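You operate a simulated robot arm through the tools that you are given. There is no shell and no other tool. Be economical: measure what you need, move in short steps, check, and stop when the job is done.

The job below is to be done with a simulated robot arm. You get a single attempt, and the scene is never put back.

TASK
Open the deck clamp, dry-fit the cream block on the fenced plate and clamp it.
Fine: knob to FREE, slider back; then slider up, knob to TIGHT; no glue; leave the other block.
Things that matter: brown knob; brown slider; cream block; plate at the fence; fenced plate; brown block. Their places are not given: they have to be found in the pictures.

Only the result counts: the job must be done as asked and must still hold three seconds after the hand-in. Knocking over, shifting, dropping, spilling or breaking anything else fails it.

THE ROBOT
A 7-joint arm with a two-finger parallel gripper, fixed in place. Base frame: the origin is at the foot of the arm, x ahead of it, y to its left, z up. Readings come in mm, rad, newtons and seconds.
With the tool pointing down near the work surface it reaches from about 240 to 680 mm from the base axis. Its first joint turns from -1.152 to 1.152 rad. Payload 2.4 kg.
The TCP is the grasp point between the finger pads, 30 mm short of the fingertips. In the tool frame z runs along the fingers and y along their closing line. Largest opening 94 mm; finger width 28, thickness 10; the body of the gripper, 50 by 96 mm, starts 55 mm behind the TCP.
Orientation is told as [roll, pitch, yaw] about the base's x, y, z axes, in that order, counted from this pose: with the fingers straight down and closing along the base's y, the tool's x points along the base's -x, its y along +y and its z along -z.

THE INTERFACE
- The arm moves only by the tool move_arm. Its argument "moves" is a list of rows, each a list of 7 numbers: the turn, a rotation vector about the base's x, y, z in units of 8 degrees (1.0 is 8 degrees), then the shift along the base's x, y, z in units of 50 mm (1.0 is 50 mm), then the gripper command, from -1 (fully open) to 1 (shut), values between in proportion. In form: [[ax, ay, az, tx, ty, tz, fingers], ...]. A call has 1 to 20 rows; each row shifts and turns the commanded pose from where the row before left it. A call with a number of a shift or a turn outside -1 to 1 is refused whole. Each row takes 0.2 s and may step no farther than 50 mm and 0.15 rad from the row before; otherwise, or with a gripper value out of range, the whole call is refused. Where a pose cannot be reached the arm comes as near as it can. A force on the tool above 50 N (or 10 N above the force at the start of the call, whichever is more), or a blocked arm, ends the call early, and 0.2 s more pass. The fingers move at their own pace (about 153 mm/s each) and stop on an object; they squeeze with about 32 N. The grip force told is the motor's: it shows also when the fingers shut on nothing. Time passes only in rows, and 0.2 s behind the last, so rows that do not move let the fingers close. The reply holds the time, the measured pose of the TCP, the force on the tool along the base axes, the opening and the grip force, in the units named above and with some noise.
- Cameras (640 x 400 px; columns grow to the right, rows downward): "scene" is fixed at [41.5, 480.4, 1442]; the picture's right is [-0.68, -0.73, 0.00], its down [-0.43, 0.40, -0.81] and it looks along [0.59, -0.55, -0.59] (base axes); focal length 359 px, centre (320, 200). "wrist" rides on the gripper at [-37, 0, -58] in the tool frame; the picture's right is [0.00, -1.00, 0.00], its down [0.97, 0.00, -0.24] and it looks along [0.24, 0.00, 0.97] (tool axes); focal length 218 px, centre (320, 200).
- grab_frame(camera): a new picture of that camera. No time passes.
- pixel_to_xyz(camera, pixels): there is no depth. For up to 12 entries [column, row, z] of the newest picture of that camera ("zoom" is the newest enlarged one), the place [x, y] in the base frame at which the ray of that pixel passes the height z, good to about 3 mm. No time passes.
- zoom(camera, box): a new picture of the part [left, top, right, bottom] of that camera's present view, enlarged. No time passes.
- close_job(): hands the job in; it is judged then, once.

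Keep the steps short. Do not move on a guess: measure, check each grasp and each placing, and mend mistakes. In all there are 80 turns and 38 pictures (those below and enlarged ones count). Leave the gripper open and the arm clear of the work at the hand-in unless told otherwise, and finish with a single line.

The tools are called after "Call:" by a JSON object that holds its "method" and its "body". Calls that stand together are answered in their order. move_arm: Moves the arm, as the interface text tells. Its arguments: {"type":"object","properties":{"moves":{"type":"array","items":{"type":"array","items":{"type":"number"}}}},"required":["moves"]} The other tools are called the same way: grab_frame (camera) takes a picture; pixel_to_xyz (camera, pixels) gives the place at which the rays of pixels pass given heights; zoom (camera, box) takes an enlarged picture of a part of a camera's view; close_job () hands the job in.

At the start:

```text
t: 0.0
tcp_pos: [331.0, 88.1, 1122.9]
tool_rot: [-0.001, -0.001, -0.001]
wrist_force: [-1.2, -0.5, -0.3]
finger_gap: 93.8
gripper_force: 0.1
```

scene: 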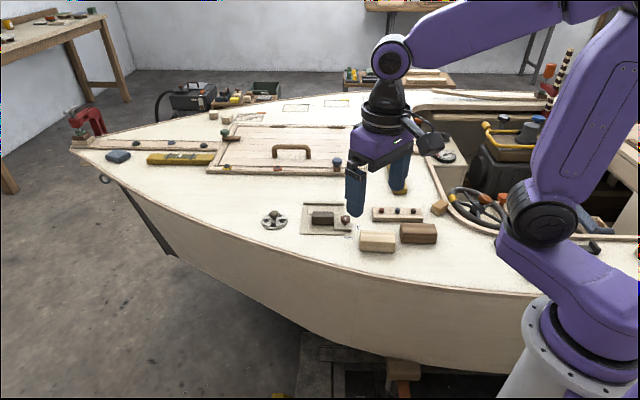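
wrist: 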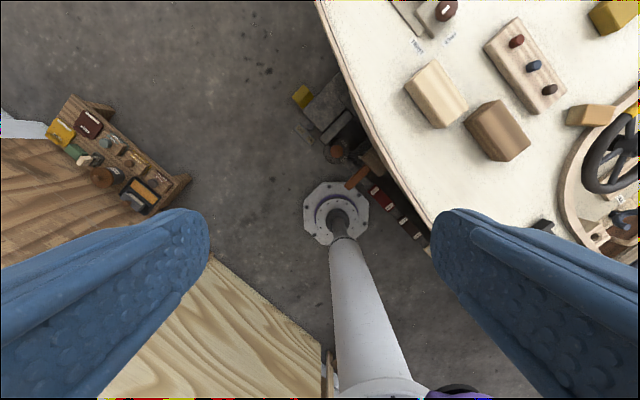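

I see a fixture with a small plate near (325,219) in the scene view and blocks at (377,242) and (418,233). I'll enlarge that area.

Call:
{"method": "zoom", "body": {"camera": "scene", "box": [250, 185, 450, 265]}}

Call:
{"method": "zoom", "body": {"camera": "wrist", "box": [380, 0, 600, 170]}}

```text
3.20 times, centred on (350, 225) of scene
```

zoom: 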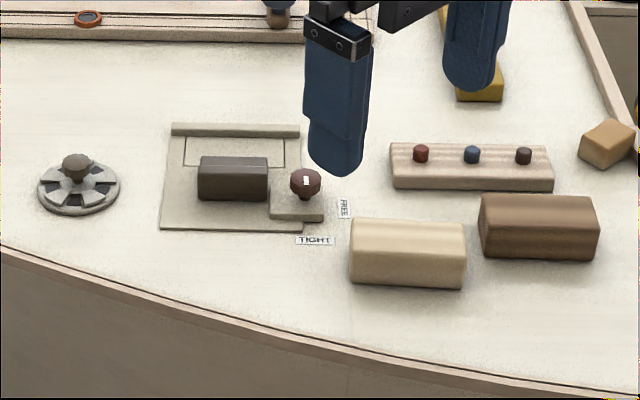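

```text
2.35 times, centred on (490, 85) of wrist
```

zoom: 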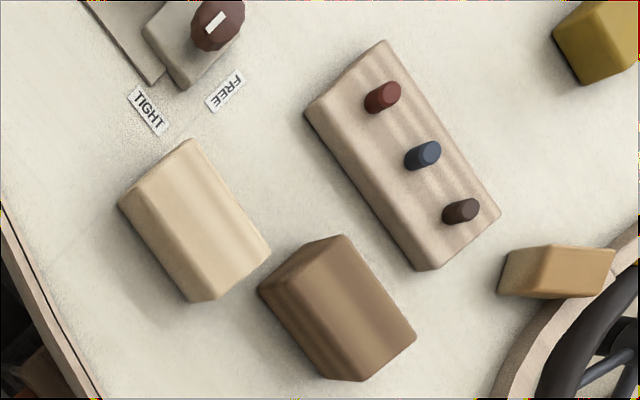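

I see the plate with its fence strip, the slider, the knob and the FREE/TIGHT labels. Next I measure rough positions at about deck height.

Call:
{"method": "pixel_to_xyz", "body": {"camera": "scene", "pixels": [[303.7, 226, 800], [344, 228, 800], [300.6, 256.6, 800], [344.4, 257.2, 800], [345.6, 242, 840], [323, 240, 820], [377, 274, 800], [418, 255, 800], [303.7, 226, 815], [344, 228, 815]]}}

Call:
{"method": "pixel_to_xyz", "body": {"camera": "wrist", "pixels": [[436, 94, 840], [497, 130, 840], [455, 9, 830], [430, 38, 800], [457, 31, 800]]}}

```text
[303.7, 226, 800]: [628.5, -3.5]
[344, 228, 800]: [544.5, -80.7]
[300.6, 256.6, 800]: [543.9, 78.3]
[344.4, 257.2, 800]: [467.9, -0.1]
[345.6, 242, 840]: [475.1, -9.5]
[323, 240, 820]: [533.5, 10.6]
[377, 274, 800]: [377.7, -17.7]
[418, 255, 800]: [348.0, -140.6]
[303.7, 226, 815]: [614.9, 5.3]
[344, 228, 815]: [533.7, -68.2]
```

```text
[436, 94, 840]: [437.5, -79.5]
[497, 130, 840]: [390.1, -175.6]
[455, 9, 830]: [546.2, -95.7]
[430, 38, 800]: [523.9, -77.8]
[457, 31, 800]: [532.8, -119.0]
```

My row mapping for the enlarged picture was off, because it is centred on row 225. I'll move the arm high over the fixture for a better look from the wrist camera.

Call:
{"method": "move_arm", "body": {"moves": [[0, 0, 0, 0.7, -0.5, -0.3, -1], [0, 0, 0, 0.7, -0.5, -0.3, -1], [0, 0, 0, 0.7, -0.5, -0.3, -1], [0, 0, 0, 0.7, -0.5, -0.3, -1], [0, 0, 0, 0.7, -0.5, -0.3, -1], [0, 0, 0, 0, 0, 0, -1]]}}

Call:
{"method": "grab_frame", "body": {"camera": "wrist"}}

```text
t: 1.4
tcp_pos: [506.2, -38.3, 1045.4]
tool_rot: [0.0, 0.0, 0.001]
wrist_force: [0.7, 0.0, 0.2]
finger_gap: 94.0
gripper_force: 0.1
```

```text
33 pictures are left
```

wrist: 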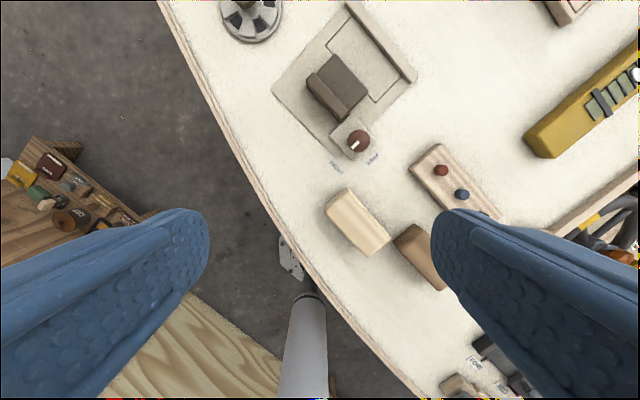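

Call:
{"method": "zoom", "body": {"camera": "wrist", "box": [264, 0, 424, 100]}}

Call:
{"method": "zoom", "body": {"camera": "wrist", "box": [300, 110, 460, 300]}}

Call:
{"method": "zoom", "body": {"camera": "wrist", "box": [264, 80, 424, 180]}}

```text
4.00 times, centred on (344, 50) of wrist
```

zoom: 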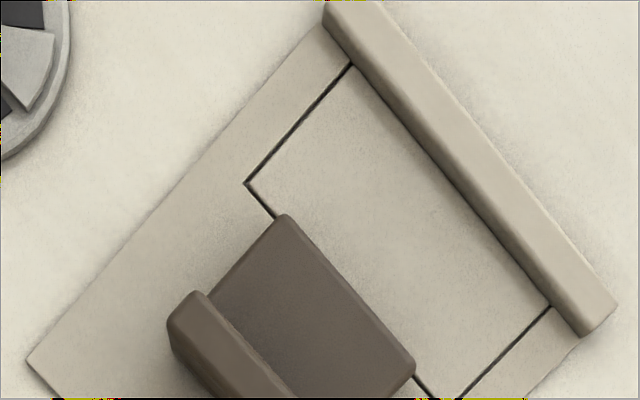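

```text
2.11 times, centred on (380, 205) of wrist
```

zoom: 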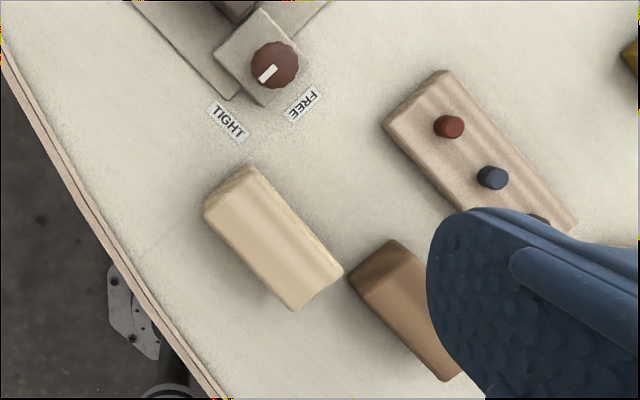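

```text
4.00 times, centred on (344, 130) of wrist
```

zoom: 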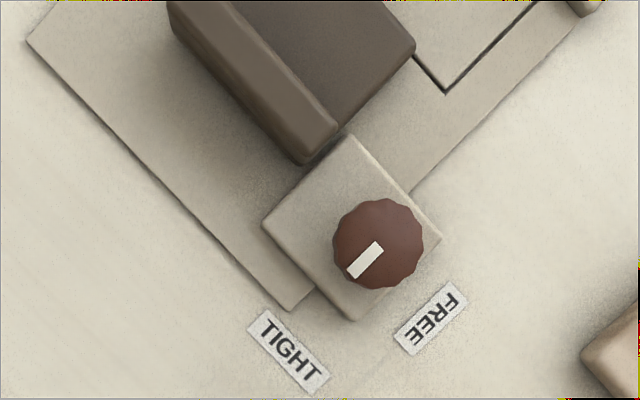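

The slider is a plate with a raised ridge, now up over part of the outlined seat. The knob's white mark points to TIGHT. I'll measure key points at several heights from both cameras.

Call:
{"method": "pixel_to_xyz", "body": {"camera": "zoom", "pixels": [[378, 243, 820], [378, 243, 840], [378, 243, 860], [288, 310, 803], [27, 38, 803], [441, 240, 815], [352, 322, 815], [262, 224, 815], [349, 135, 815], [430, 318, 800], [288, 353, 800], [445, 93, 806]]}}

Call:
{"method": "pixel_to_xyz", "body": {"camera": "scene", "pixels": [[345.3, 219, 820], [345.3, 219, 840], [345.3, 219, 860], [344.4, 234.7, 803], [300, 234, 803], [357.5, 227, 800], [348, 237.5, 800]]}}

Call:
{"method": "pixel_to_xyz", "body": {"camera": "wrist", "pixels": [[325.5, 46, 806], [352, 16, 806], [401.5, 76.5, 806], [345, 1, 815], [409, 85, 815], [335, 54, 820], [367.5, 91, 820], [306, 86, 820], [339.5, 120, 820]]}}

Call:
{"method": "zoom", "body": {"camera": "scene", "box": [290, 190, 450, 290]}}

```text
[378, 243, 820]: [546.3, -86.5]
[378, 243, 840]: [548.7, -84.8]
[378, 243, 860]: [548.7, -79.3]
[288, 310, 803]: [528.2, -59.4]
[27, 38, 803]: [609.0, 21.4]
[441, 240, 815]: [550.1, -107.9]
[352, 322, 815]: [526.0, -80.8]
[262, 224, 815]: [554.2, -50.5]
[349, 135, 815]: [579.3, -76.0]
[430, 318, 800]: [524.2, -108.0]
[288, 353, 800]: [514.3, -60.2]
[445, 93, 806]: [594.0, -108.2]
```

```text
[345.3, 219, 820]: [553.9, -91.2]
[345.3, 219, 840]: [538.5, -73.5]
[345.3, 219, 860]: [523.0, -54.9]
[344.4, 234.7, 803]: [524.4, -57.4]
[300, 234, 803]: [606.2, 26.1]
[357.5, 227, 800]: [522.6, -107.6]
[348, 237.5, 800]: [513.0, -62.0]
```

```text
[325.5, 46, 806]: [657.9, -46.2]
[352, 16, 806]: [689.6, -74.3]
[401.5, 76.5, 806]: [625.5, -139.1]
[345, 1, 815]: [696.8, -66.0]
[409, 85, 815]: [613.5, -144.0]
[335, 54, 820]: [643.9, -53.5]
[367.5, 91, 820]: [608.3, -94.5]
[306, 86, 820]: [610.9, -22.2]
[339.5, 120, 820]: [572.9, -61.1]
```

```text
4.00 times, centred on (370, 240) of scene
```

zoom: 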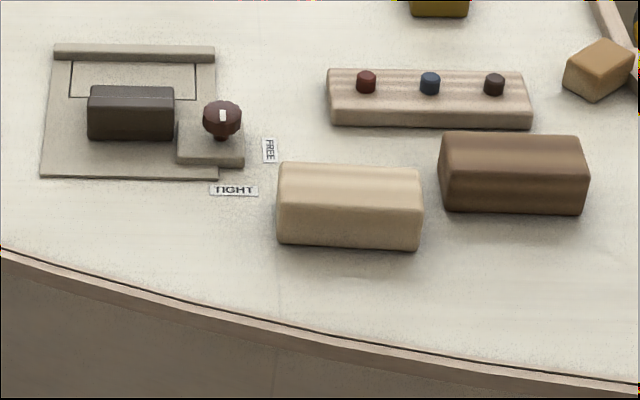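

Both cameras agree on the following:
- **Knob:** centre about (547,-85), top about z 828, about 28 mm wide.
- **Fence line:** runs at 45°.
- **FREE:** a quarter turn counter-clockwise from TIGHT.

I'll move above the knob with the fingers half open and check.

Call:
{"method": "move_arm", "body": {"moves": [[0, 0, 0, 0.27, -0.31, -0.8, 0], [0, 0, 0, 0.27, -0.31, -0.8, 0], [0, 0, 0, 0.27, -0.31, -0.8, 0], [0, 0, 0, 0, 0, -0.5, 0], [0, 0, 0, 0, 0, 0, 0]]}}

Call:
{"method": "grab_frame", "body": {"camera": "wrist"}}

```text
t: 2.6
tcp_pos: [545.4, -83.7, 903.0]
tool_rot: [0.001, -0.001, 0.001]
wrist_force: [0.5, 0.9, -0.2]
finger_gap: 46.8
gripper_force: 0.0
```

```text
28 pictures are left
```

wrist: 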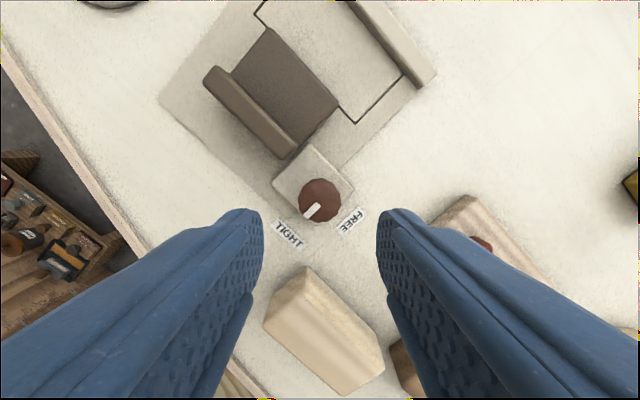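

The knob is at (320,201). I measure it along with the slider, fence and block corners from this closer view.

Call:
{"method": "pixel_to_xyz", "body": {"camera": "wrist", "pixels": [[320, 201, 828], [299, 201, 828], [341, 201, 828], [214, 68, 830], [300, 142, 830], [268, 29, 815], [338, 104, 815], [355, 123, 804], [403, 77, 804], [352, 0, 815], [432, 80, 815]]}}

Call:
{"method": "zoom", "body": {"camera": "wrist", "box": [180, 0, 450, 240]}}

```text
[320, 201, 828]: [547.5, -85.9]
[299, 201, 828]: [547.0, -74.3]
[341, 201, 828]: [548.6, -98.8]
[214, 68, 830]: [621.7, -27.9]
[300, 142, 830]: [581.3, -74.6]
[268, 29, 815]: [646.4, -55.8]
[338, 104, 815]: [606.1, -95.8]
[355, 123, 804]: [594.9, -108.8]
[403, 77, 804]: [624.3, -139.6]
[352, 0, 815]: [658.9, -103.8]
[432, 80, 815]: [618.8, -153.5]
```

```text
1.67 times, centred on (315, 120) of wrist
```

zoom: 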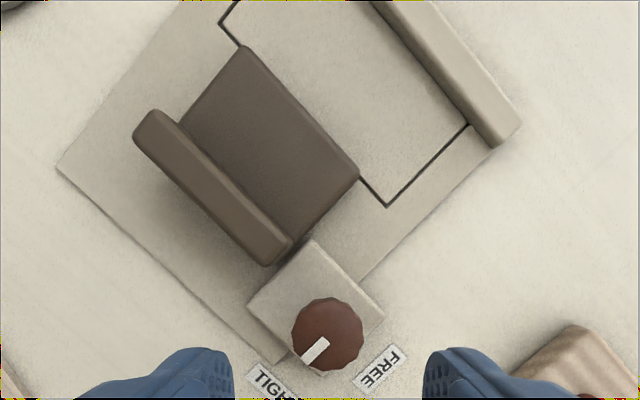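

The knob centre is (547.5,-86). I'll centre on it, lower so the tips stop at z about 818, then close.

Call:
{"method": "move_arm", "body": {"moves": [[0, 0, 0, 0.04, -0.045, -0.4, 0], [0, 0, 0, 0, 0, -0.4, 0], [0, 0, 0, 0, 0, -0.3, 0], [0, 0, 0, 0, 0, 0, 0.5], [0, 0, 0, 0, 0, 0, 0.5], [0, 0, 0, 0, 0, 0, 0.5]]}}

Call:
{"method": "pixel_to_xyz", "body": {"camera": "scene", "pixels": [[333.25, 214.5, 820], [333.25, 214.5, 830], [333.25, 214.5, 840], [333, 225, 805]]}}

```text
t: 4.0
tcp_pos: [546.2, -84.3, 846.3]
tool_rot: [0.001, 0.0, 0.002]
wrist_force: [-2.6, 6.6, 4.0]
finger_gap: 25.4
gripper_force: 45.0
```

```text
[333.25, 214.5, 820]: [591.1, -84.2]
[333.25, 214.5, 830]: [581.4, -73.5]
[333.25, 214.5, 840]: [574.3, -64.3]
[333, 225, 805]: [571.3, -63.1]
```

The knob is gripped: gap 25.4, grip force 45. Now I turn +90° counter-clockwise to FREE, in two parts.

Call:
{"method": "move_arm", "body": {"moves": [[0, 0, 1, 0, 0, 0, 0.6], [0, 0, 1, 0, 0, 0, 0.6], [0, 0, 1, 0, 0, 0, 0.6], [0, 0, 1, 0, 0, 0, 0.6], [0, 0, 1, 0, 0, 0, 0.6]]}}

```text
t: 5.2
tcp_pos: [545.1, -86.9, 846.1]
tool_rot: [0.002, 0.002, 0.702]
wrist_force: [-6.2, 3.4, -4.3]
finger_gap: 25.6
gripper_force: 44.9
```

The yaw is 0.70 and the forces are small. I continue to 90°.

Call:
{"method": "move_arm", "body": {"moves": [[0, 0, 1, 0, 0, 0, 0.6], [0, 0, 1, 0, 0, 0, 0.6], [0, 0, 1, 0, 0, 0, 0.6], [0, 0, 1, 0, 0, 0, 0.6], [0, 0, 1, 0, 0, 0, 0.6], [0, 0, 1, 0, 0, 0, 0.6], [0, 0, 0.25, 0, 0, 0, 0.6], [0, 0, 0, 0, 0, 0, 0.6]]}}

Call:
{"method": "zoom", "body": {"camera": "wrist", "box": [160, 120, 480, 320]}}

```text
t: 7.0
tcp_pos: [550.3, -88.3, 845.9]
tool_rot: [-0.001, 0.001, 1.57]
wrist_force: [6.6, -11.4, -17.8]
finger_gap: 25.5
gripper_force: 44.9
```

```text
2.00 times, centred on (320, 220) of wrist
```

zoom: 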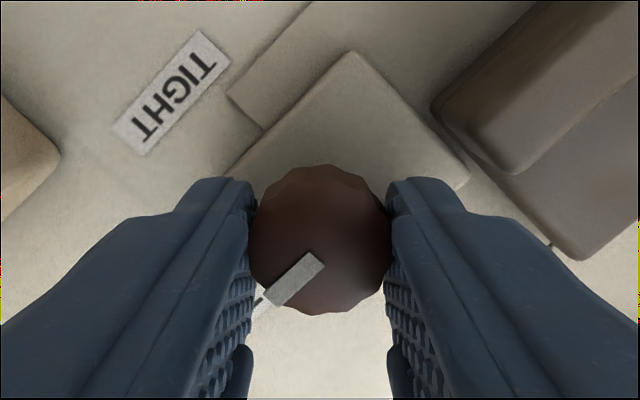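

The mark now points to lower-left, which is FREE; TIGHT is at upper-left. I release with a small opening and lift straight up.

Call:
{"method": "move_arm", "body": {"moves": [[0, 0, 0, 0, 0, 0, 0.22], [0, 0, 0, 0, 0, 0, 0.22], [0, 0, 0, 0, 0, 0.5, 0.22], [0, 0, 0, 0, 0, 0.7, 0], [0, 0, 0, 0, 0, 0.7, 0], [0, 0, -1, 0, 0, 0, 0], [0, 0, -1, 0, 0, 0, 0], [0, 0, -1, 0, 0, 0, 0], [0, 0, -1, 0, 0, 0, 0], [0, 0, -1, 0, 0, 0, 0], [0, 0, -0.625, 0, 0, 0, 0], [0, 0, 0, 0, 0, 0, 0]]}}

Call:
{"method": "grab_frame", "body": {"camera": "wrist"}}

```text
t: 9.6
tcp_pos: [548.8, -85.9, 940.3]
tool_rot: [0.0, -0.001, 0.785]
wrist_force: [0.2, 1.0, 0.2]
finger_gap: 47.1
gripper_force: 0.0
```

```text
25 pictures are left
```

wrist: 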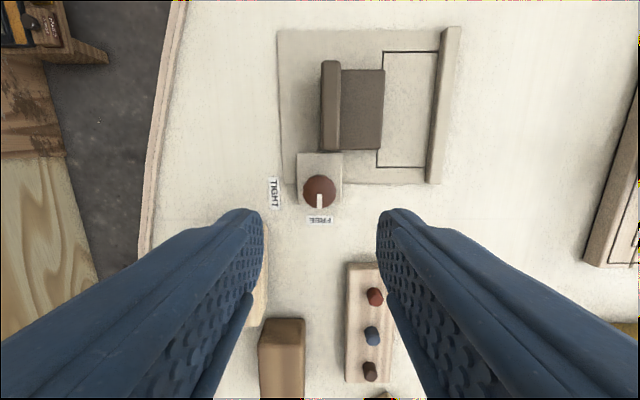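

The knob now points to FREE. With the view aligned to the fixture, I measure the slider's ridge and the seat.

Call:
{"method": "zoom", "body": {"camera": "wrist", "box": [260, 10, 480, 230]}}

Call:
{"method": "pixel_to_xyz", "body": {"camera": "wrist", "pixels": [[331, 105, 830], [321, 105, 830], [341, 105, 830], [331, 62, 830], [331, 152, 830], [383, 109, 815], [378, 166, 804], [424, 167, 804], [438, 51, 804], [383, 51, 804], [281, 110, 804], [302, 153, 812]]}}

```text
1.82 times, centred on (370, 120) of wrist
```

zoom: 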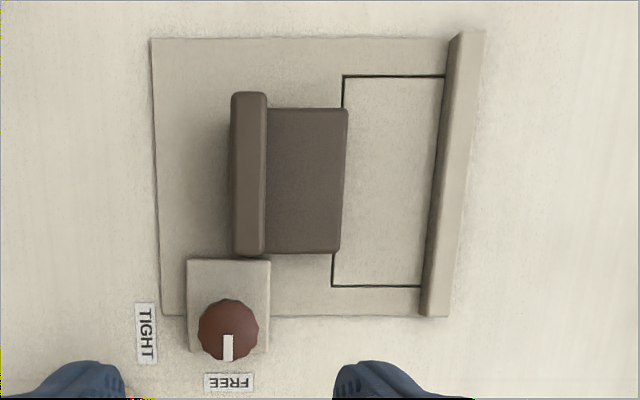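

```text
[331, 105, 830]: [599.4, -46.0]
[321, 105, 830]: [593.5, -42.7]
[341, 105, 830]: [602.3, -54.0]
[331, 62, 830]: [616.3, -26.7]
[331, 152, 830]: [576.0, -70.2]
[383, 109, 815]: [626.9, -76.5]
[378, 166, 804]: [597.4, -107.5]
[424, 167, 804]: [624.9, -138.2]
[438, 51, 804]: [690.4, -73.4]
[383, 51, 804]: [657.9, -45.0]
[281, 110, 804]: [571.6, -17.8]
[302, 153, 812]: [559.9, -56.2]
```

The ridge centre is (598,-48), about 14 mm thick, with its top near z 830. I'll move above it at yaw 45°, lower with the force guarded, and close on it.

Call:
{"method": "move_arm", "body": {"moves": [[0, 0, 0, 0.5, 0.38, 0, 0], [0, 0, 0, 0.48, 0.37, 0, 0], [0, 0, 0, 0, 0, -0.6, 0], [0, 0, 0, 0, 0, -0.6, 0], [0, 0, 0, 0, 0, -0.4, 0], [0, 0, 0, 0, 0, -0.2, 0], [0, 0, 0, 0, 0, 0, 0]]}}

Call:
{"method": "grab_frame", "body": {"camera": "wrist"}}

Call:
{"method": "zoom", "body": {"camera": "scene", "box": [270, 170, 390, 250]}}

```text
t: 11.2
tcp_pos: [597.4, -48.2, 852.1]
tool_rot: [0.001, -0.001, 0.785]
wrist_force: [0.5, 0.9, -0.1]
finger_gap: 46.9
gripper_force: 0.1
```

```text
23 pictures are left
```

wrist: 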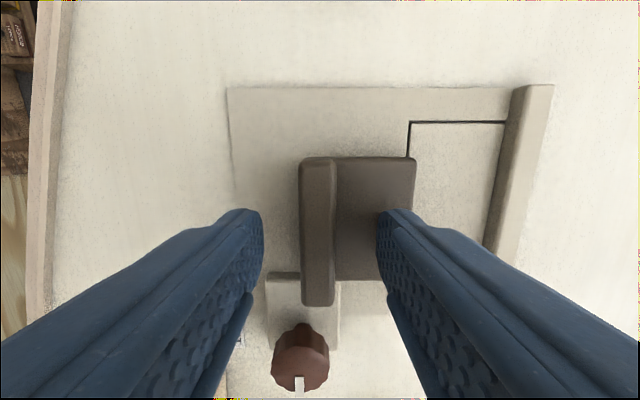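

```text
5.00 times, centred on (330, 210) of scene
```

zoom: 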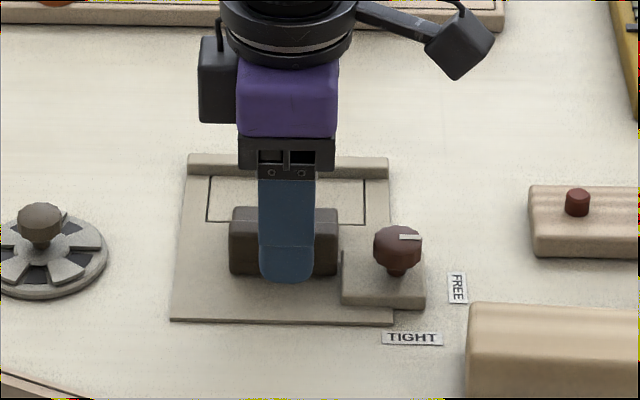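

The fingers straddle the ridge with no contact. I close on it.

Call:
{"method": "move_arm", "body": {"moves": [[0, 0, 0, 0, 0, 0, 0.9], [0, 0, 0, 0, 0, 0, 0.9], [0, 0, 0, 0, 0, 0, 0.9]]}}

```text
t: 12.0
tcp_pos: [596.1, -48.2, 851.3]
tool_rot: [0.002, 0.0, 0.785]
wrist_force: [-4.6, 4.5, 1.2]
finger_gap: 13.8
gripper_force: 45.3
```

The ridge is gripped at 13.8 mm. I pull the slider back, away from the fence, in small steps.

Call:
{"method": "move_arm", "body": {"moves": [[0, 0, 0, -0.07, 0.07, 0, 0.9], [0, 0, 0, -0.07, 0.07, 0, 0.9], [0, 0, 0, -0.07, 0.07, 0, 0.9], [0, 0, 0, -0.07, 0.07, 0, 0.9]]}}

```text
t: 13.0
tcp_pos: [584.7, -35.7, 849.6]
tool_rot: [0.0, 0.0, 0.785]
wrist_force: [1.3, 0.2, -4.9]
finger_gap: 14.0
gripper_force: 44.8
```

It moved freely for about 17 mm. I continue until it meets its stop.

Call:
{"method": "move_arm", "body": {"moves": [[0, 0, 0, -0.07, 0.07, 0, 0.9], [0, 0, 0, -0.07, 0.07, 0, 0.9], [0, 0, 0, -0.07, 0.07, 0, 0.9], [0, 0, 0, -0.07, 0.07, 0, 0.9], [0, 0, 0, 0, 0, 0, 0.9]]}}

Call:
{"method": "zoom", "body": {"camera": "scene", "box": [270, 170, 390, 250]}}

```text
t: 14.0
tcp_pos: [574.3, -26.9, 851.6]
tool_rot: [-0.016, -0.01, 0.785]
wrist_force: [9.8, -2.0, -13.4]
finger_gap: 14.0
gripper_force: 45.2
stopped in row 4: the force on the tool passed its limit (the readings are from after the stop); the commanded pose is now the measured one
```

```text
5.00 times, centred on (330, 210) of scene
```

zoom: 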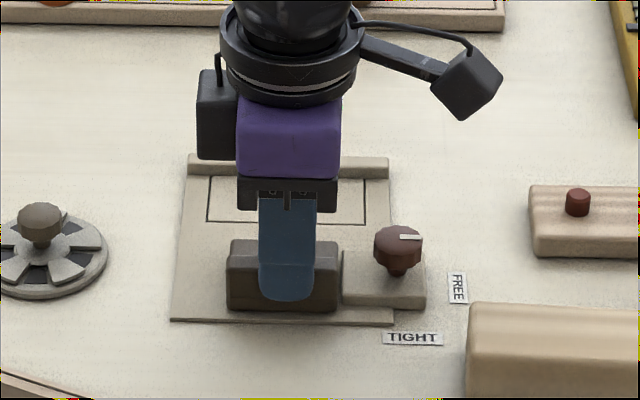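

The slider hit its back stop after about 31 mm. I release, lift, level the tool and move to look at the cream block.

Call:
{"method": "move_arm", "body": {"moves": [[0, 0, 0, 0, 0, 0, 0.3], [0, 0, 0, 0, 0, 0, 0.1], [0, 0, 0, 0, 0, 0.5, 0], [0.115, 0.07, 0, 0, 0, 0.9, 0], [0, 0, 0, -0.6, -0.2, 0.7, -0.5], [0, 0, 0, -0.6, -0.2, 0.2, -1], [0, 0, 0, -0.6, -0.2, 0, -1], [0, 0, 0, -0.6, -0.2, 0, -1], [0, 0, 0, 0, 0, 0, -1]]}}

Call:
{"method": "grab_frame", "body": {"camera": "wrist"}}

```text
t: 16.0
tcp_pos: [455.2, -68.0, 968.1]
tool_rot: [0.003, -0.015, 0.784]
wrist_force: [0.1, -0.3, 0.0]
finger_gap: 94.2
gripper_force: 0.1
```

```text
20 pictures are left
```

wrist: 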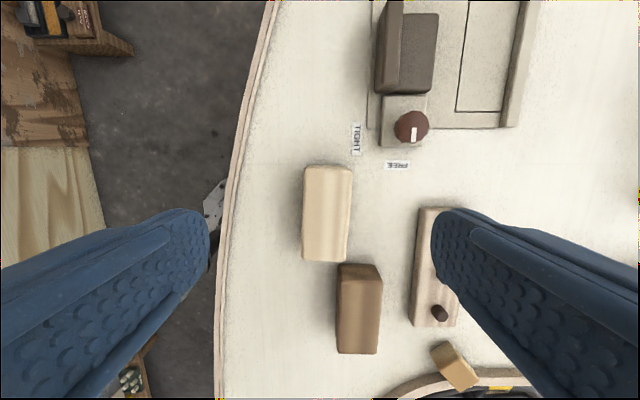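

The cream block is at px (303–352, 165–262) and nearly aligned with the gripper. I enlarge it to measure.

Call:
{"method": "zoom", "body": {"camera": "wrist", "box": [240, 150, 400, 280]}}

Call:
{"method": "pixel_to_xyz", "body": {"camera": "scene", "pixels": [[360, 231.5, 830], [360, 231.5, 840], [360, 231.5, 850], [394.5, 233, 830], [394.5, 233, 840], [394.5, 233, 850], [359.5, 250.7, 800], [394.5, 252.5, 800]]}}

```text
3.08 times, centred on (320, 215) of wrist
```

zoom: 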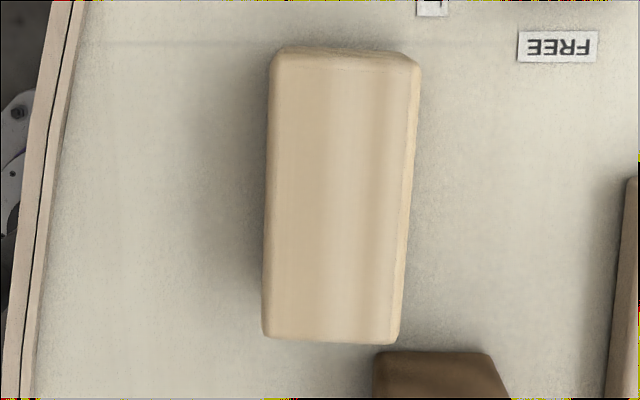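

```text
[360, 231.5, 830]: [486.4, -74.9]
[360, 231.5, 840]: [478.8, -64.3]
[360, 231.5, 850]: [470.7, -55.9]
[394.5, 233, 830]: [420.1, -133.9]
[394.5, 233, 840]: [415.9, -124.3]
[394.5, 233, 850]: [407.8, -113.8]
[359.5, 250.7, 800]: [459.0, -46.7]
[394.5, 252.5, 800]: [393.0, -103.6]
```

Call:
{"method": "pixel_to_xyz", "body": {"camera": "zoom", "pixels": [[275, 67, 840], [412, 67, 840], [264, 334, 840], [392, 342, 840], [275, 67, 845], [412, 67, 845], [264, 334, 845], [392, 342, 845], [412, 67, 835], [420, 60, 805], [397, 340, 805]]}}

```text
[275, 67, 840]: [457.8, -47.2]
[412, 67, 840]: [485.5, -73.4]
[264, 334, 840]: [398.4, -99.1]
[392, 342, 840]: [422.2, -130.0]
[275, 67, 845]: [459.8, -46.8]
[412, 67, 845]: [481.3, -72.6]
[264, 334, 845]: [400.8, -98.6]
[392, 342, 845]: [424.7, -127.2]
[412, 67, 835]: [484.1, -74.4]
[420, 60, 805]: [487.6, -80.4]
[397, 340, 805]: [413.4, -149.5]
```

The cream block's centre is about (440,-88), roughly 80×39 mm, with its top near z 833 and about 3.4° off the gripper's yaw. I'll align above it and look.

Call:
{"method": "move_arm", "body": {"moves": [[0, 0.11, -0.42, -0.15, -0.2, -0.7, -0.5], [0, 0, 0, -0.15, -0.2, -0.8, -0.5], [0, 0, 0, 0, 0, 0, -0.5]]}}

Call:
{"method": "grab_frame", "body": {"camera": "wrist"}}

```text
t: 16.8
tcp_pos: [439.0, -88.2, 891.6]
tool_rot: [0.013, -0.003, 0.726]
wrist_force: [-0.4, 0.7, 0.6]
finger_gap: 70.7
gripper_force: 0.1
```

```text
18 pictures are left
```

wrist: 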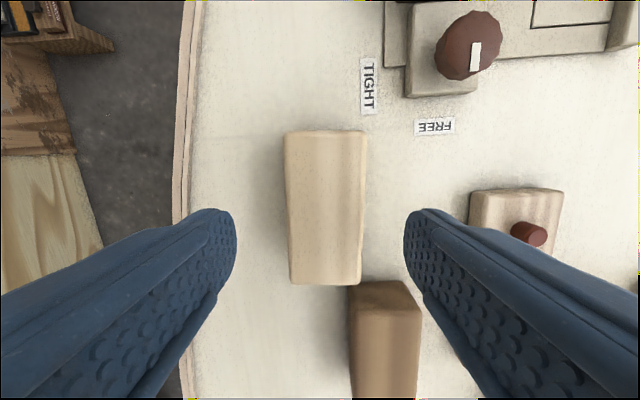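

The block is aligned and centred around px (324,207). I verify the corners.

Call:
{"method": "pixel_to_xyz", "body": {"camera": "wrist", "pixels": [[324, 207, 833], [285, 132, 833], [367, 132, 833], [291, 284, 833], [360, 284, 833], [320, 200, 833]]}}

```text
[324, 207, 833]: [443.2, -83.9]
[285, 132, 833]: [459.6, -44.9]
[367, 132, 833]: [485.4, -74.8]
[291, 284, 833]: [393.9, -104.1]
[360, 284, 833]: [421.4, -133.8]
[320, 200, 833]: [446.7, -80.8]
```

The corners average (440,-89), so I am centred. I lower to TCP z about 849 and grip.

Call:
{"method": "move_arm", "body": {"moves": [[-0.09, 0, 0, 0.02, -0.02, -0.45, -0.5], [0, 0, 0, 0, 0, -0.4, -0.5], [0, 0, 0, 0, 0, 0, -0.5], [0, 0, 0, 0, 0, 0, 0.5], [0, 0, 0, 0, 0, 0, 0.5], [0, 0, 0, 0, 0, 0, 0.5]]}}

```text
t: 18.2
tcp_pos: [439.8, -88.8, 849.0]
tool_rot: [0.005, 0.005, 0.725]
wrist_force: [0.0, -0.7, -0.6]
finger_gap: 43.2
gripper_force: 31.8
```

It is gripped at 43.2 mm. I lift slowly and check the hold.

Call:
{"method": "move_arm", "body": {"moves": [[0, 0, 0, 0, 0, 0.2, 0.6], [0, 0, 0, 0, 0, 0.5, 0.6], [0, 0, 0, 0, 0, 0.7, 0.6], [0, 0, 0, 0, 0, 0.6, 0.6], [0, 0, 0, 0, 0, 0, 0.6]]}}

Call:
{"method": "zoom", "body": {"camera": "scene", "box": [280, 140, 440, 260]}}

```text
t: 19.4
tcp_pos: [439.0, -87.3, 950.7]
tool_rot: [0.006, 0.005, 0.726]
wrist_force: [0.3, 0.7, 0.0]
finger_gap: 18.8
gripper_force: 0.1
```

```text
3.33 times, centred on (360, 200) of scene
```

zoom: 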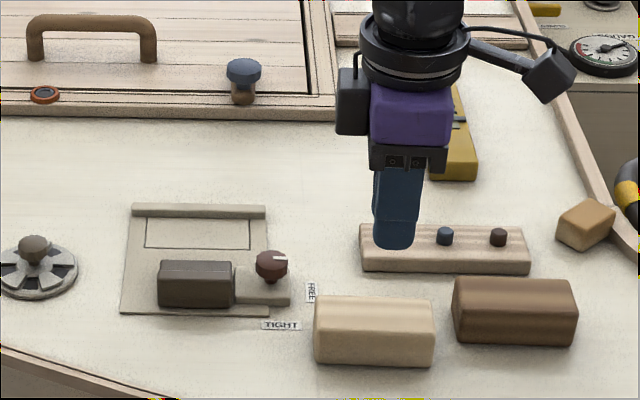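

The gap is 18.8: the grip slipped off the rounded top, and the block stayed on the deck. I go back above it to check its pose, then grip deeper and tighter.

Call:
{"method": "move_arm", "body": {"moves": [[0, 0, 0, 0, 0, 0, -0.5], [0, 0, 0, 0, 0, -0.6, -0.5], [0, 0, 0, 0.02, -0.02, -0.58, -0.5], [0, 0, 0, 0, 0, 0, -0.5]]}}

Call:
{"method": "grab_frame", "body": {"camera": "wrist"}}

```text
t: 20.4
tcp_pos: [439.7, -88.1, 890.9]
tool_rot: [0.006, 0.005, 0.726]
wrist_force: [-0.2, 0.5, 0.9]
finger_gap: 70.7
gripper_force: 0.1
```

```text
16 pictures are left
```

wrist: 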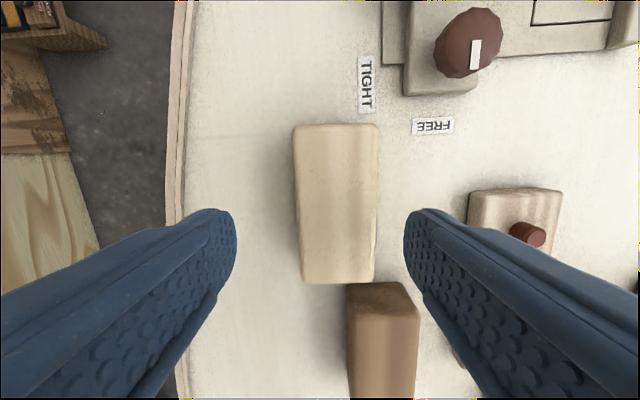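

The block shifted slightly, to px (295–379, 125–282). The brown block looks unchanged. I re-measure.

Call:
{"method": "pixel_to_xyz", "body": {"camera": "wrist", "pixels": [[295, 126, 835], [379, 126, 835], [303, 281, 835], [375, 282, 835], [338, 203, 835], [346, 285, 830], [419, 306, 830]]}}

Call:
{"method": "zoom", "body": {"camera": "scene", "box": [330, 200, 450, 275]}}

```text
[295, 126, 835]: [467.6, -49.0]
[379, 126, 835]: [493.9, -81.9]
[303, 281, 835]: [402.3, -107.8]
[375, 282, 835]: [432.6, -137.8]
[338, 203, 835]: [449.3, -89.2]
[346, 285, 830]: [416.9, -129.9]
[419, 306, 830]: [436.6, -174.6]
```

```text
5.33 times, centred on (390, 238) of scene
```

zoom: 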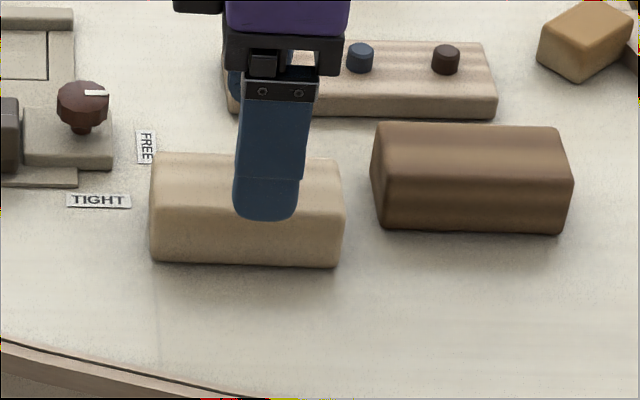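

The block's centre is now about (449,-94), yaw unchanged, and it is clear of the brown block. I re-centre, go deeper (TCP 836) and grip at full close.

Call:
{"method": "move_arm", "body": {"moves": [[0, 0, 0, 0.19, -0.12, -0.3, -0.5], [0, 0, 0, 0, 0, -0.5, -0.5], [0, 0, 0, 0, 0, -0.3, -0.5], [0, 0, 0, 0, 0, 0, -0.5], [0, 0, 0, 0, 0, 0, 1], [0, 0, 0, 0, 0, 0, 1], [0, 0, 0, 0, 0, 0, 1], [0, 0, 0, 0, 0, 0, 1]]}}

```text
t: 22.2
tcp_pos: [449.7, -93.7, 834.2]
tool_rot: [0.006, 0.005, 0.726]
wrist_force: [0.0, 0.3, -1.5]
finger_gap: 47.8
gripper_force: 31.1
```

Gap 47.8, so a fuller grip on the sides. I lift a little and check.

Call:
{"method": "move_arm", "body": {"moves": [[0, 0, 0, 0, 0, 0.1, 1], [0, 0, 0, 0, 0, 0.2, 1], [0, 0, 0, 0, 0, 0.3, 1], [0, 0, 0, 0, 0, 0, 1]]}}

```text
t: 23.2
tcp_pos: [448.6, -95.5, 865.7]
tool_rot: [0.006, 0.005, 0.726]
wrist_force: [0.1, -0.2, -1.4]
finger_gap: 47.4
gripper_force: 31.3
```

The block is held, now reading 47.4 mm wide. The free span between the slider front (s≈466) and the fence (s≈540) is about 74 mm, against 68 mm for block plus fingers. I'll set it down mid-span, and the slider will then push it home. First I lift and carry it high above (631,-80), turning to 45°.

Call:
{"method": "move_arm", "body": {"moves": [[0, 0, 0, 0, 0, 0.6, 1], [0, 0, 0, 0, 0, 0.6, 1], [-0.04, -0.04, 0.21, 0.6, 0.05, 0, 1], [0, 0, 0.21, 0.6, 0.05, 0, 1], [0, 0, 0, 0.6, 0.05, 0, 1], [0, 0, 0, 0.6, 0.05, 0, 1], [0, 0, 0, 0.6, 0.05, 0, 1], [0, 0, 0, 0.656, 0.062, 0, 1], [0, 0, 0, 0, 0, 0, 1]]}}

Call:
{"method": "grab_frame", "body": {"camera": "wrist"}}

```text
t: 25.2
tcp_pos: [634.0, -79.7, 927.1]
tool_rot: [0.0, 0.006, 0.784]
wrist_force: [-0.1, -0.4, 0.1]
finger_gap: 47.6
gripper_force: 31.6
```

```text
14 pictures are left
```

wrist: 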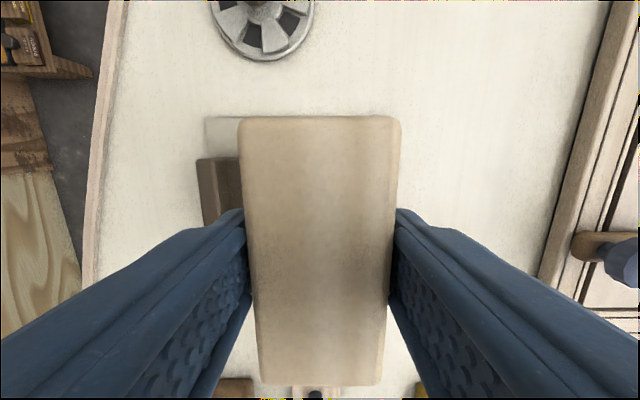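

The block is square in the grip. I check where its ends lie relative to the TCP, with its top near z 928.

Call:
{"method": "pixel_to_xyz", "body": {"camera": "wrist", "pixels": [[240, 120, 928], [400, 120, 928], [258, 384, 928], [381, 384, 928], [240, 120, 932], [400, 120, 932], [258, 384, 932], [381, 384, 932]]}}

```text
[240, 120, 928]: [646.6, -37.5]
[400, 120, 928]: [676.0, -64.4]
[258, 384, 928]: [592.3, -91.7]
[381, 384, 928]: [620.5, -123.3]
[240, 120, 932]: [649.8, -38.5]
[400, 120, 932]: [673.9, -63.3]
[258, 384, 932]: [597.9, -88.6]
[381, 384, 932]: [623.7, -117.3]
```

It is centred. I lower to TCP z about 855, still above the fence, and read the pose.

Call:
{"method": "move_arm", "body": {"moves": [[0, -0.04, 0, -0.05, 0, -0.6, 1], [0, 0, 0, 0, 0, -0.6, 1], [0, 0, 0, 0, 0, -0.24, 1], [0, 0, 0, 0, 0, 0, 1]]}}

Call:
{"method": "zoom", "body": {"camera": "wrist", "box": [120, 40, 520, 290]}}

Call:
{"method": "zoom", "body": {"camera": "scene", "box": [270, 160, 390, 240]}}

```text
t: 26.2
tcp_pos: [630.9, -78.4, 854.9]
tool_rot: [-0.007, 0.003, 0.784]
wrist_force: [-0.9, 0.2, -1.2]
finger_gap: 47.8
gripper_force: 32.1
```

```text
1.60 times, centred on (320, 165) of wrist
```

zoom: 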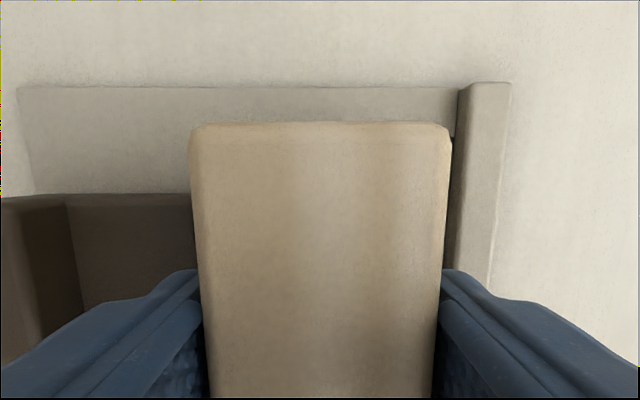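

```text
5.00 times, centred on (330, 200) of scene
```

zoom: 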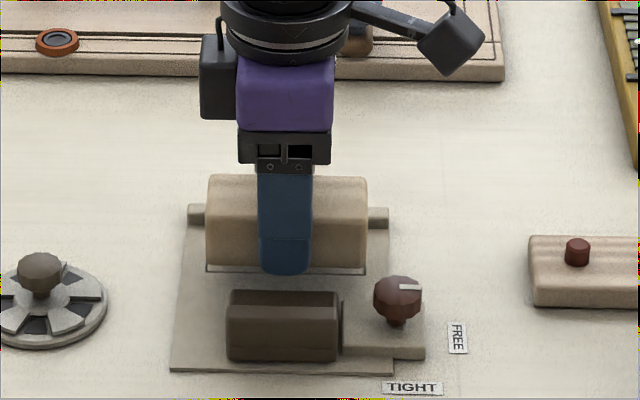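

I check the fence position in this nearer view.

Call:
{"method": "pixel_to_xyz", "body": {"camera": "wrist", "pixels": [[405.6, 115, 804], [405.6, 115, 804], [410, 93, 812], [410, 93, 815], [399, 205, 804], [438, 92, 812]]}}

```text
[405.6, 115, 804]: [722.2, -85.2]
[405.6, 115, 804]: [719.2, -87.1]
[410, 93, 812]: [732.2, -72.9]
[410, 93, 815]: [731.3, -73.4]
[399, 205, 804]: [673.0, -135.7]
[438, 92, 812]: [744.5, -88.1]
```

That last query used an older full frame, so it isn't valid. Working the enlarged view by hand puts the fence at s≈541, consistent with before. The TCP is at s=501.5, so I shift about 2 mm toward the fence and lower gently.

Call:
{"method": "move_arm", "body": {"moves": [[0.05, 0, 0, 0.03, -0.03, 0, 1], [0, 0, 0, 0, 0, -0.12, 1], [0, 0, 0, 0, 0, -0.1, 1], [0, 0, 0, 0, 0, -0.07, 1], [0, 0, 0, 0, 0, 0, 1]]}}

```text
t: 27.4
tcp_pos: [632.6, -79.9, 839.5]
tool_rot: [-0.001, -0.004, 0.783]
wrist_force: [0.0, -0.5, -1.7]
finger_gap: 47.9
gripper_force: 32.0
```

No contact yet at 839.5. I go lower in tiny steps.

Call:
{"method": "move_arm", "body": {"moves": [[0, 0, 0, 0, 0, -0.03, 1], [0, 0, 0, 0, 0, 0, 1]]}}

```text
t: 28.0
tcp_pos: [631.9, -80.7, 838.4]
tool_rot: [0.0, -0.004, 0.783]
wrist_force: [-1.6, -0.4, 5.3]
finger_gap: 47.4
gripper_force: 31.9
```

The z force rose to 5.3 N, so the block is on the plate. I open just to 52 mm and rise straight up.

Call:
{"method": "move_arm", "body": {"moves": [[0, 0, 0, 0, 0, 0, -0.1], [0, 0, 0, 0, 0, 0, -0.1], [0, 0, 0, 0, 0, 0.2, -0.1], [0, 0, 0, 0, 0, 0.4, -0.2], [0, 0, 0, 0, 0, 0.7, -0.2], [0, 0, 0, 0, 0, 0.7, -0.2], [0, 0, 0, 0, 0, 0, -0.2]]}}

Call:
{"method": "grab_frame", "body": {"camera": "wrist"}}

```text
t: 29.6
tcp_pos: [633.4, -82.6, 937.5]
tool_rot: [-0.001, -0.003, 0.783]
wrist_force: [-0.3, -0.8, -0.6]
finger_gap: 56.6
gripper_force: 0.0
```

```text
11 pictures are left
```

wrist: 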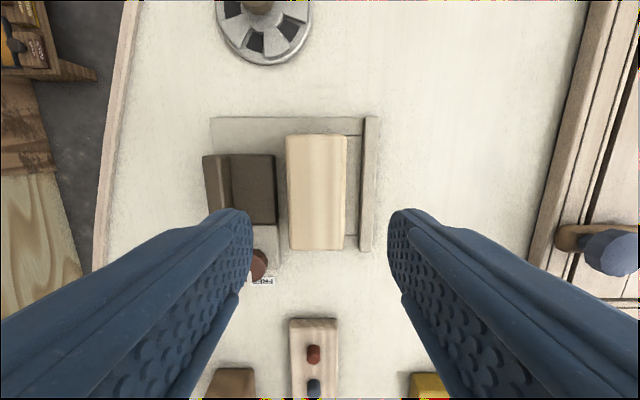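

The block sits on the plate, centred and square between slider and fence. Next I go back over the slider's ridge at (574.3,-26.9), lower, and grip it.

Call:
{"method": "move_arm", "body": {"moves": [[0, 0, 0, -0.6, 0.55, 0, 0], [0, 0, 0, -0.58, 0.56, 0, 0], [0, 0, 0.01, 0, 0, 0, 0], [0, 0, 0, 0, 0, -0.7, 0], [0, 0, 0, 0, 0, -0.6, 0], [0, 0, 0, 0, 0, -0.4, 0], [0, 0, 0, 0, 0, 0, 0], [0, 0, 0, 0, 0, 0, 0.9], [0, 0, 0, 0, 0, 0, 0.9], [0, 0, 0, 0, 0, 0, 0.9]]}}

```text
t: 31.8
tcp_pos: [575.6, -26.4, 851.6]
tool_rot: [-0.004, -0.008, 0.785]
wrist_force: [14.7, -9.5, -12.2]
finger_gap: 13.9
gripper_force: 45.1
```

The ridge is gripped at 13.9. I push the slider toward the fence.

Call:
{"method": "move_arm", "body": {"moves": [[0, 0, 0, 0.07, -0.07, 0, 0.9], [0, 0, 0, 0.07, -0.07, 0, 0.9], [0, 0, 0, 0.07, -0.07, 0, 0.9], [0, 0, 0, 0.07, -0.07, 0, 0.9], [0, 0, 0, 0, 0, 0, 0.9]]}}

```text
t: 33.0
tcp_pos: [587.5, -39.7, 852.8]
tool_rot: [-0.004, -0.006, 0.785]
wrist_force: [2.5, 5.0, 14.6]
finger_gap: 13.8
gripper_force: 45.5
```

The slider is at s≈443 and probably touching the block by now. I continue in smaller steps until the force rises.

Call:
{"method": "move_arm", "body": {"moves": [[0, 0, 0, 0.04, -0.04, 0, 0.9], [0, 0, 0, 0.04, -0.04, 0, 0.9], [0, 0, 0, 0.04, -0.04, 0, 0.9], [0, 0, 0, 0.04, -0.04, 0, 0.9], [0, 0, 0, 0, 0, 0, 0.9]]}}

Call:
{"method": "zoom", "body": {"camera": "scene", "box": [270, 160, 390, 240]}}

```text
t: 34.2
tcp_pos: [596.2, -46.9, 853.3]
tool_rot: [-0.002, -0.003, 0.784]
wrist_force: [5.4, 6.7, 9.5]
finger_gap: 13.6
gripper_force: 45.1
```

```text
5.00 times, centred on (330, 200) of scene
```

zoom: 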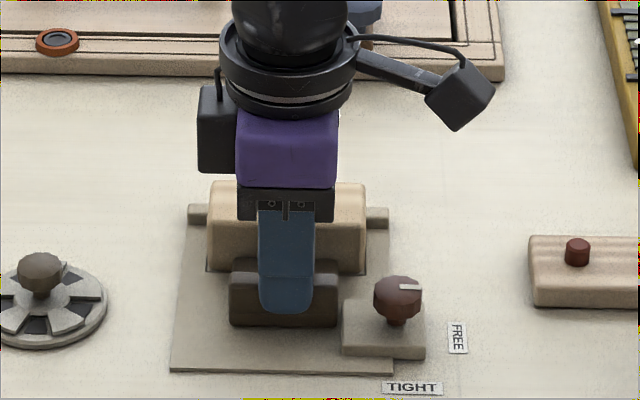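

The slider is at s≈454.6 and the forces are still low. I keep going in fine steps until firm contact.

Call:
{"method": "move_arm", "body": {"moves": [[0, 0, 0, 0.03, -0.03, 0, 0.9], [0, 0, 0, 0.03, -0.03, 0, 0.9], [0, 0, 0, 0.03, -0.03, 0, 0.9], [0, 0, 0, 0, 0, 0, 0.9]]}}

```text
t: 35.2
tcp_pos: [596.9, -47.9, 851.7]
tool_rot: [0.003, -0.001, 0.787]
wrist_force: [-20.9, 24.9, 38.0]
finger_gap: 13.4
gripper_force: 44.4
```

Firm contact: about 32 N back along the slide with no further motion. I release the ridge gently, lift, and look.

Call:
{"method": "move_arm", "body": {"moves": [[0, 0, 0, -0.02, 0.02, 0, 0.9], [0, 0, 0, 0, 0, 0, 0.4], [0, 0, 0, 0, 0, 0, 0.3], [0, 0, 0, 0, 0, 0.3, 0.3], [0, 0, 0, 0, 0, 0.6, 0.1], [0, 0, 0, 0, 0, 0.7, 0.1], [0, 0, 0, -0.6, -0.3, 0, 0], [0, 0, 0, -0.4, -0.42, 0, 0], [0, 0, 0, 0, 0, 0, 0]]}}

Call:
{"method": "grab_frame", "body": {"camera": "wrist"}}

```text
t: 37.2
tcp_pos: [547.8, -86.9, 931.7]
tool_rot: [-0.002, -0.003, 0.786]
wrist_force: [0.0, -0.3, 0.2]
finger_gap: 47.2
gripper_force: 0.1
```

```text
9 pictures are left
```

wrist: 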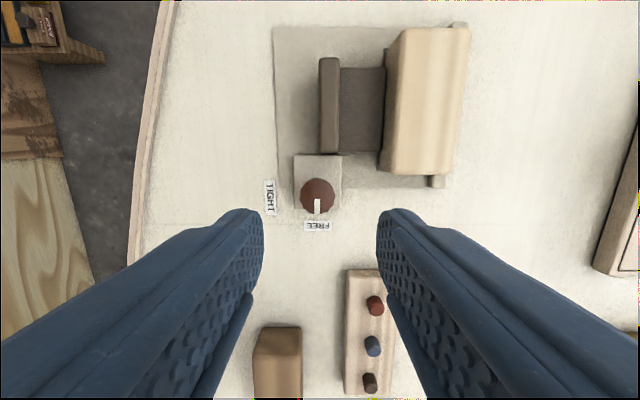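

Call:
{"method": "zoom", "body": {"camera": "wrist", "box": [260, 10, 480, 230]}}

Call:
{"method": "pixel_to_xyz", "body": {"camera": "wrist", "pixels": [[317, 195, 828], [330, 58, 830], [330, 152, 830]]}}

```text
1.82 times, centred on (370, 120) of wrist
```

zoom: 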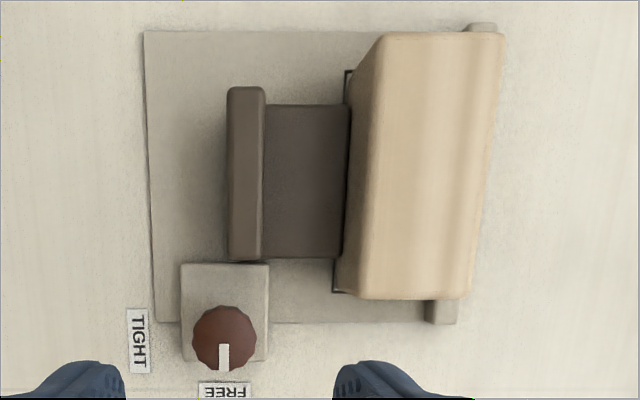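

```text
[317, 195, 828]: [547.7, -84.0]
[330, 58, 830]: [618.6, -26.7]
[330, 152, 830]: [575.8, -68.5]
```

The block is seated at the fence with the slider against it, and the knob is at (547.6,-85). I'll grip the knob at yaw 80°, which keeps the fingers clear of the ridge end, using a narrow opening.

Call:
{"method": "move_arm", "body": {"moves": [[0, 0, 1, 0, 0.02, 0, 0.3], [0, 0, 1, 0, 0, 0, 0.3], [0, 0, 1, 0, 0, 0, 0.3], [0, 0, 1, 0, 0, 0, 0.3], [0, 0, 0.375, 0, 0, 0, 0.3], [0, 0, 0, 0, 0, -0.7, 0.3], [0, 0, 0, 0, 0, -0.3, 0.3], [0, 0, 0, 0, 0, 0, 0.3]]}}

Call:
{"method": "zoom", "body": {"camera": "wrist", "box": [200, 120, 440, 300]}}

```text
t: 39.0
tcp_pos: [549.5, -84.7, 881.5]
tool_rot: [-0.004, -0.005, 1.395]
wrist_force: [0.0, -1.0, -1.3]
finger_gap: 33.1
gripper_force: 0.1
```

```text
2.22 times, centred on (320, 210) of wrist
```

zoom: 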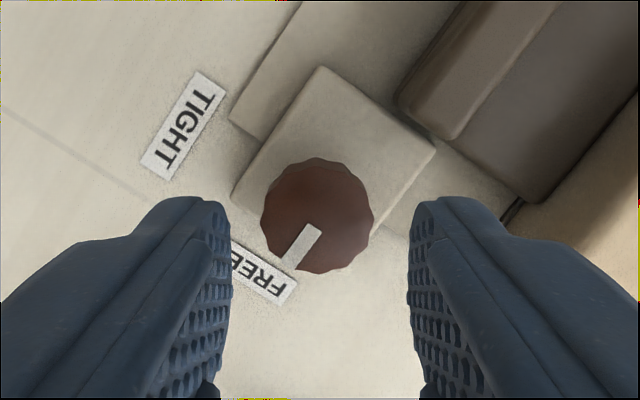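

The knob is centred between the fingers. I lower 35 mm and close.

Call:
{"method": "move_arm", "body": {"moves": [[0, 0, 0, 0, 0, -0.4, 0.3], [0, 0, 0, 0, 0, -0.3, 0.3], [0, 0, 0, 0, 0, 0, 0.3], [0, 0, 0, 0, 0, 0, 0.6], [0, 0, 0, 0, 0, 0, 0.6], [0, 0, 0, 0, 0, 0, 0.6]]}}

```text
t: 40.4
tcp_pos: [548.7, -85.6, 847.6]
tool_rot: [-0.002, -0.004, 1.397]
wrist_force: [-2.9, 0.3, 0.7]
finger_gap: 25.9
gripper_force: 45.0
```

The knob is gripped. I turn it 90° clockwise to TIGHT.

Call:
{"method": "move_arm", "body": {"moves": [[0, 0, -1, 0, 0, 0, 0.6], [0, 0, -1, 0, 0, 0, 0.6], [0, 0, -1, 0, 0, 0, 0.6], [0, 0, -1, 0, 0, 0, 0.6], [0, 0, -1, 0, 0, 0, 0.6], [0, 0, -1, 0, 0, 0, 0.6], [0, 0, -1, 0, 0, 0, 0.6], [0, 0, -1, 0, 0, 0, 0.6], [0, 0, -1, 0, 0, 0, 0.6], [0, 0, -1, 0, 0, 0, 0.6], [0, 0, -1, 0, 0, 0, 0.6], [0, 0, -0.25, 0, 0, 0, 0.6], [0, 0, 0, 0, 0, 0, 0.6]]}}

```text
t: 43.2
tcp_pos: [549.3, -85.2, 847.5]
tool_rot: [0.0, -0.002, -0.173]
wrist_force: [-12.7, 11.9, 23.0]
finger_gap: 25.3
gripper_force: 44.6
```

I turned the full 90°. Now I release narrowly, rise straight up, and look.

Call:
{"method": "move_arm", "body": {"moves": [[0, 0, 0, 0, 0, 0, 0.3], [0, 0, 0, 0, 0, 0, 0.3], [0, 0, 0, 0, 0, 0.4, 0.3], [0, 0, 0, 0, 0, 0.7, 0.3], [0, 0, 1, 0, 0, 0.8, 0], [0, 0, 0.24, 0, 0, 0, 0], [0, 0, 0, 0, 0, 0, 0]]}}

Call:
{"method": "zoom", "body": {"camera": "wrist", "box": [200, 30, 440, 240]}}

```text
t: 44.8
tcp_pos: [548.2, -86.2, 940.0]
tool_rot: [-0.002, -0.003, -0.001]
wrist_force: [0.5, 0.0, 0.5]
finger_gap: 47.0
gripper_force: 0.1
```

```text
1.90 times, centred on (320, 135) of wrist
```

zoom: 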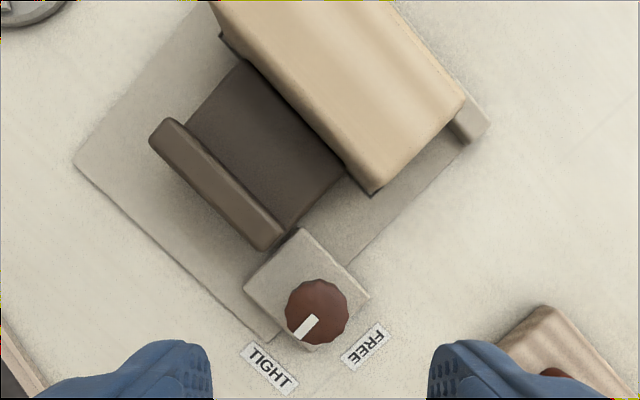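

The knob points to TIGHT, with the slider against the block and the block at the fence. I retreat up and clear with the gripper open, and take a last look.

Call:
{"method": "move_arm", "body": {"moves": [[0, 0, 0, 0, 0, 0.9, -0.5], [0, 0, 0, -0.6, 0.4, 0.9, -1], [0, 0, 0, -0.8, 0.5, 0.8, -1], [0, 0, 0, -0.8, 0.5, 0.6, -1], [0, 0, 0, -0.8, 0.5, 0, -1], [0, 0, 0, -0.8, 0.5, 0, -1], [0, 0, 0, 0, 0, 0, -1]]}}

Call:
{"method": "zoom", "body": {"camera": "scene", "box": [260, 160, 460, 285]}}

```text
refused: row 2 steps farther than a row can; nothing moved
```

```text
3.20 times, centred on (360, 222) of scene
```

zoom: 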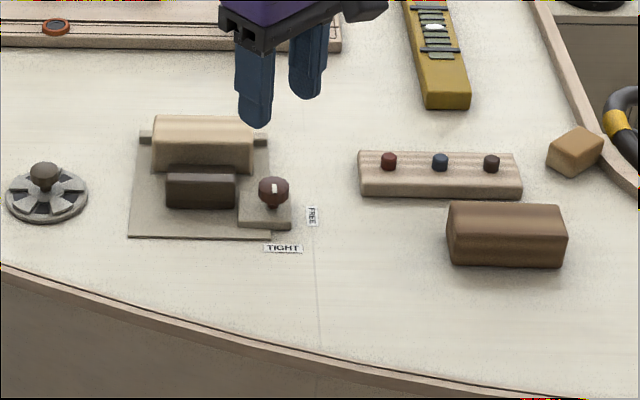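

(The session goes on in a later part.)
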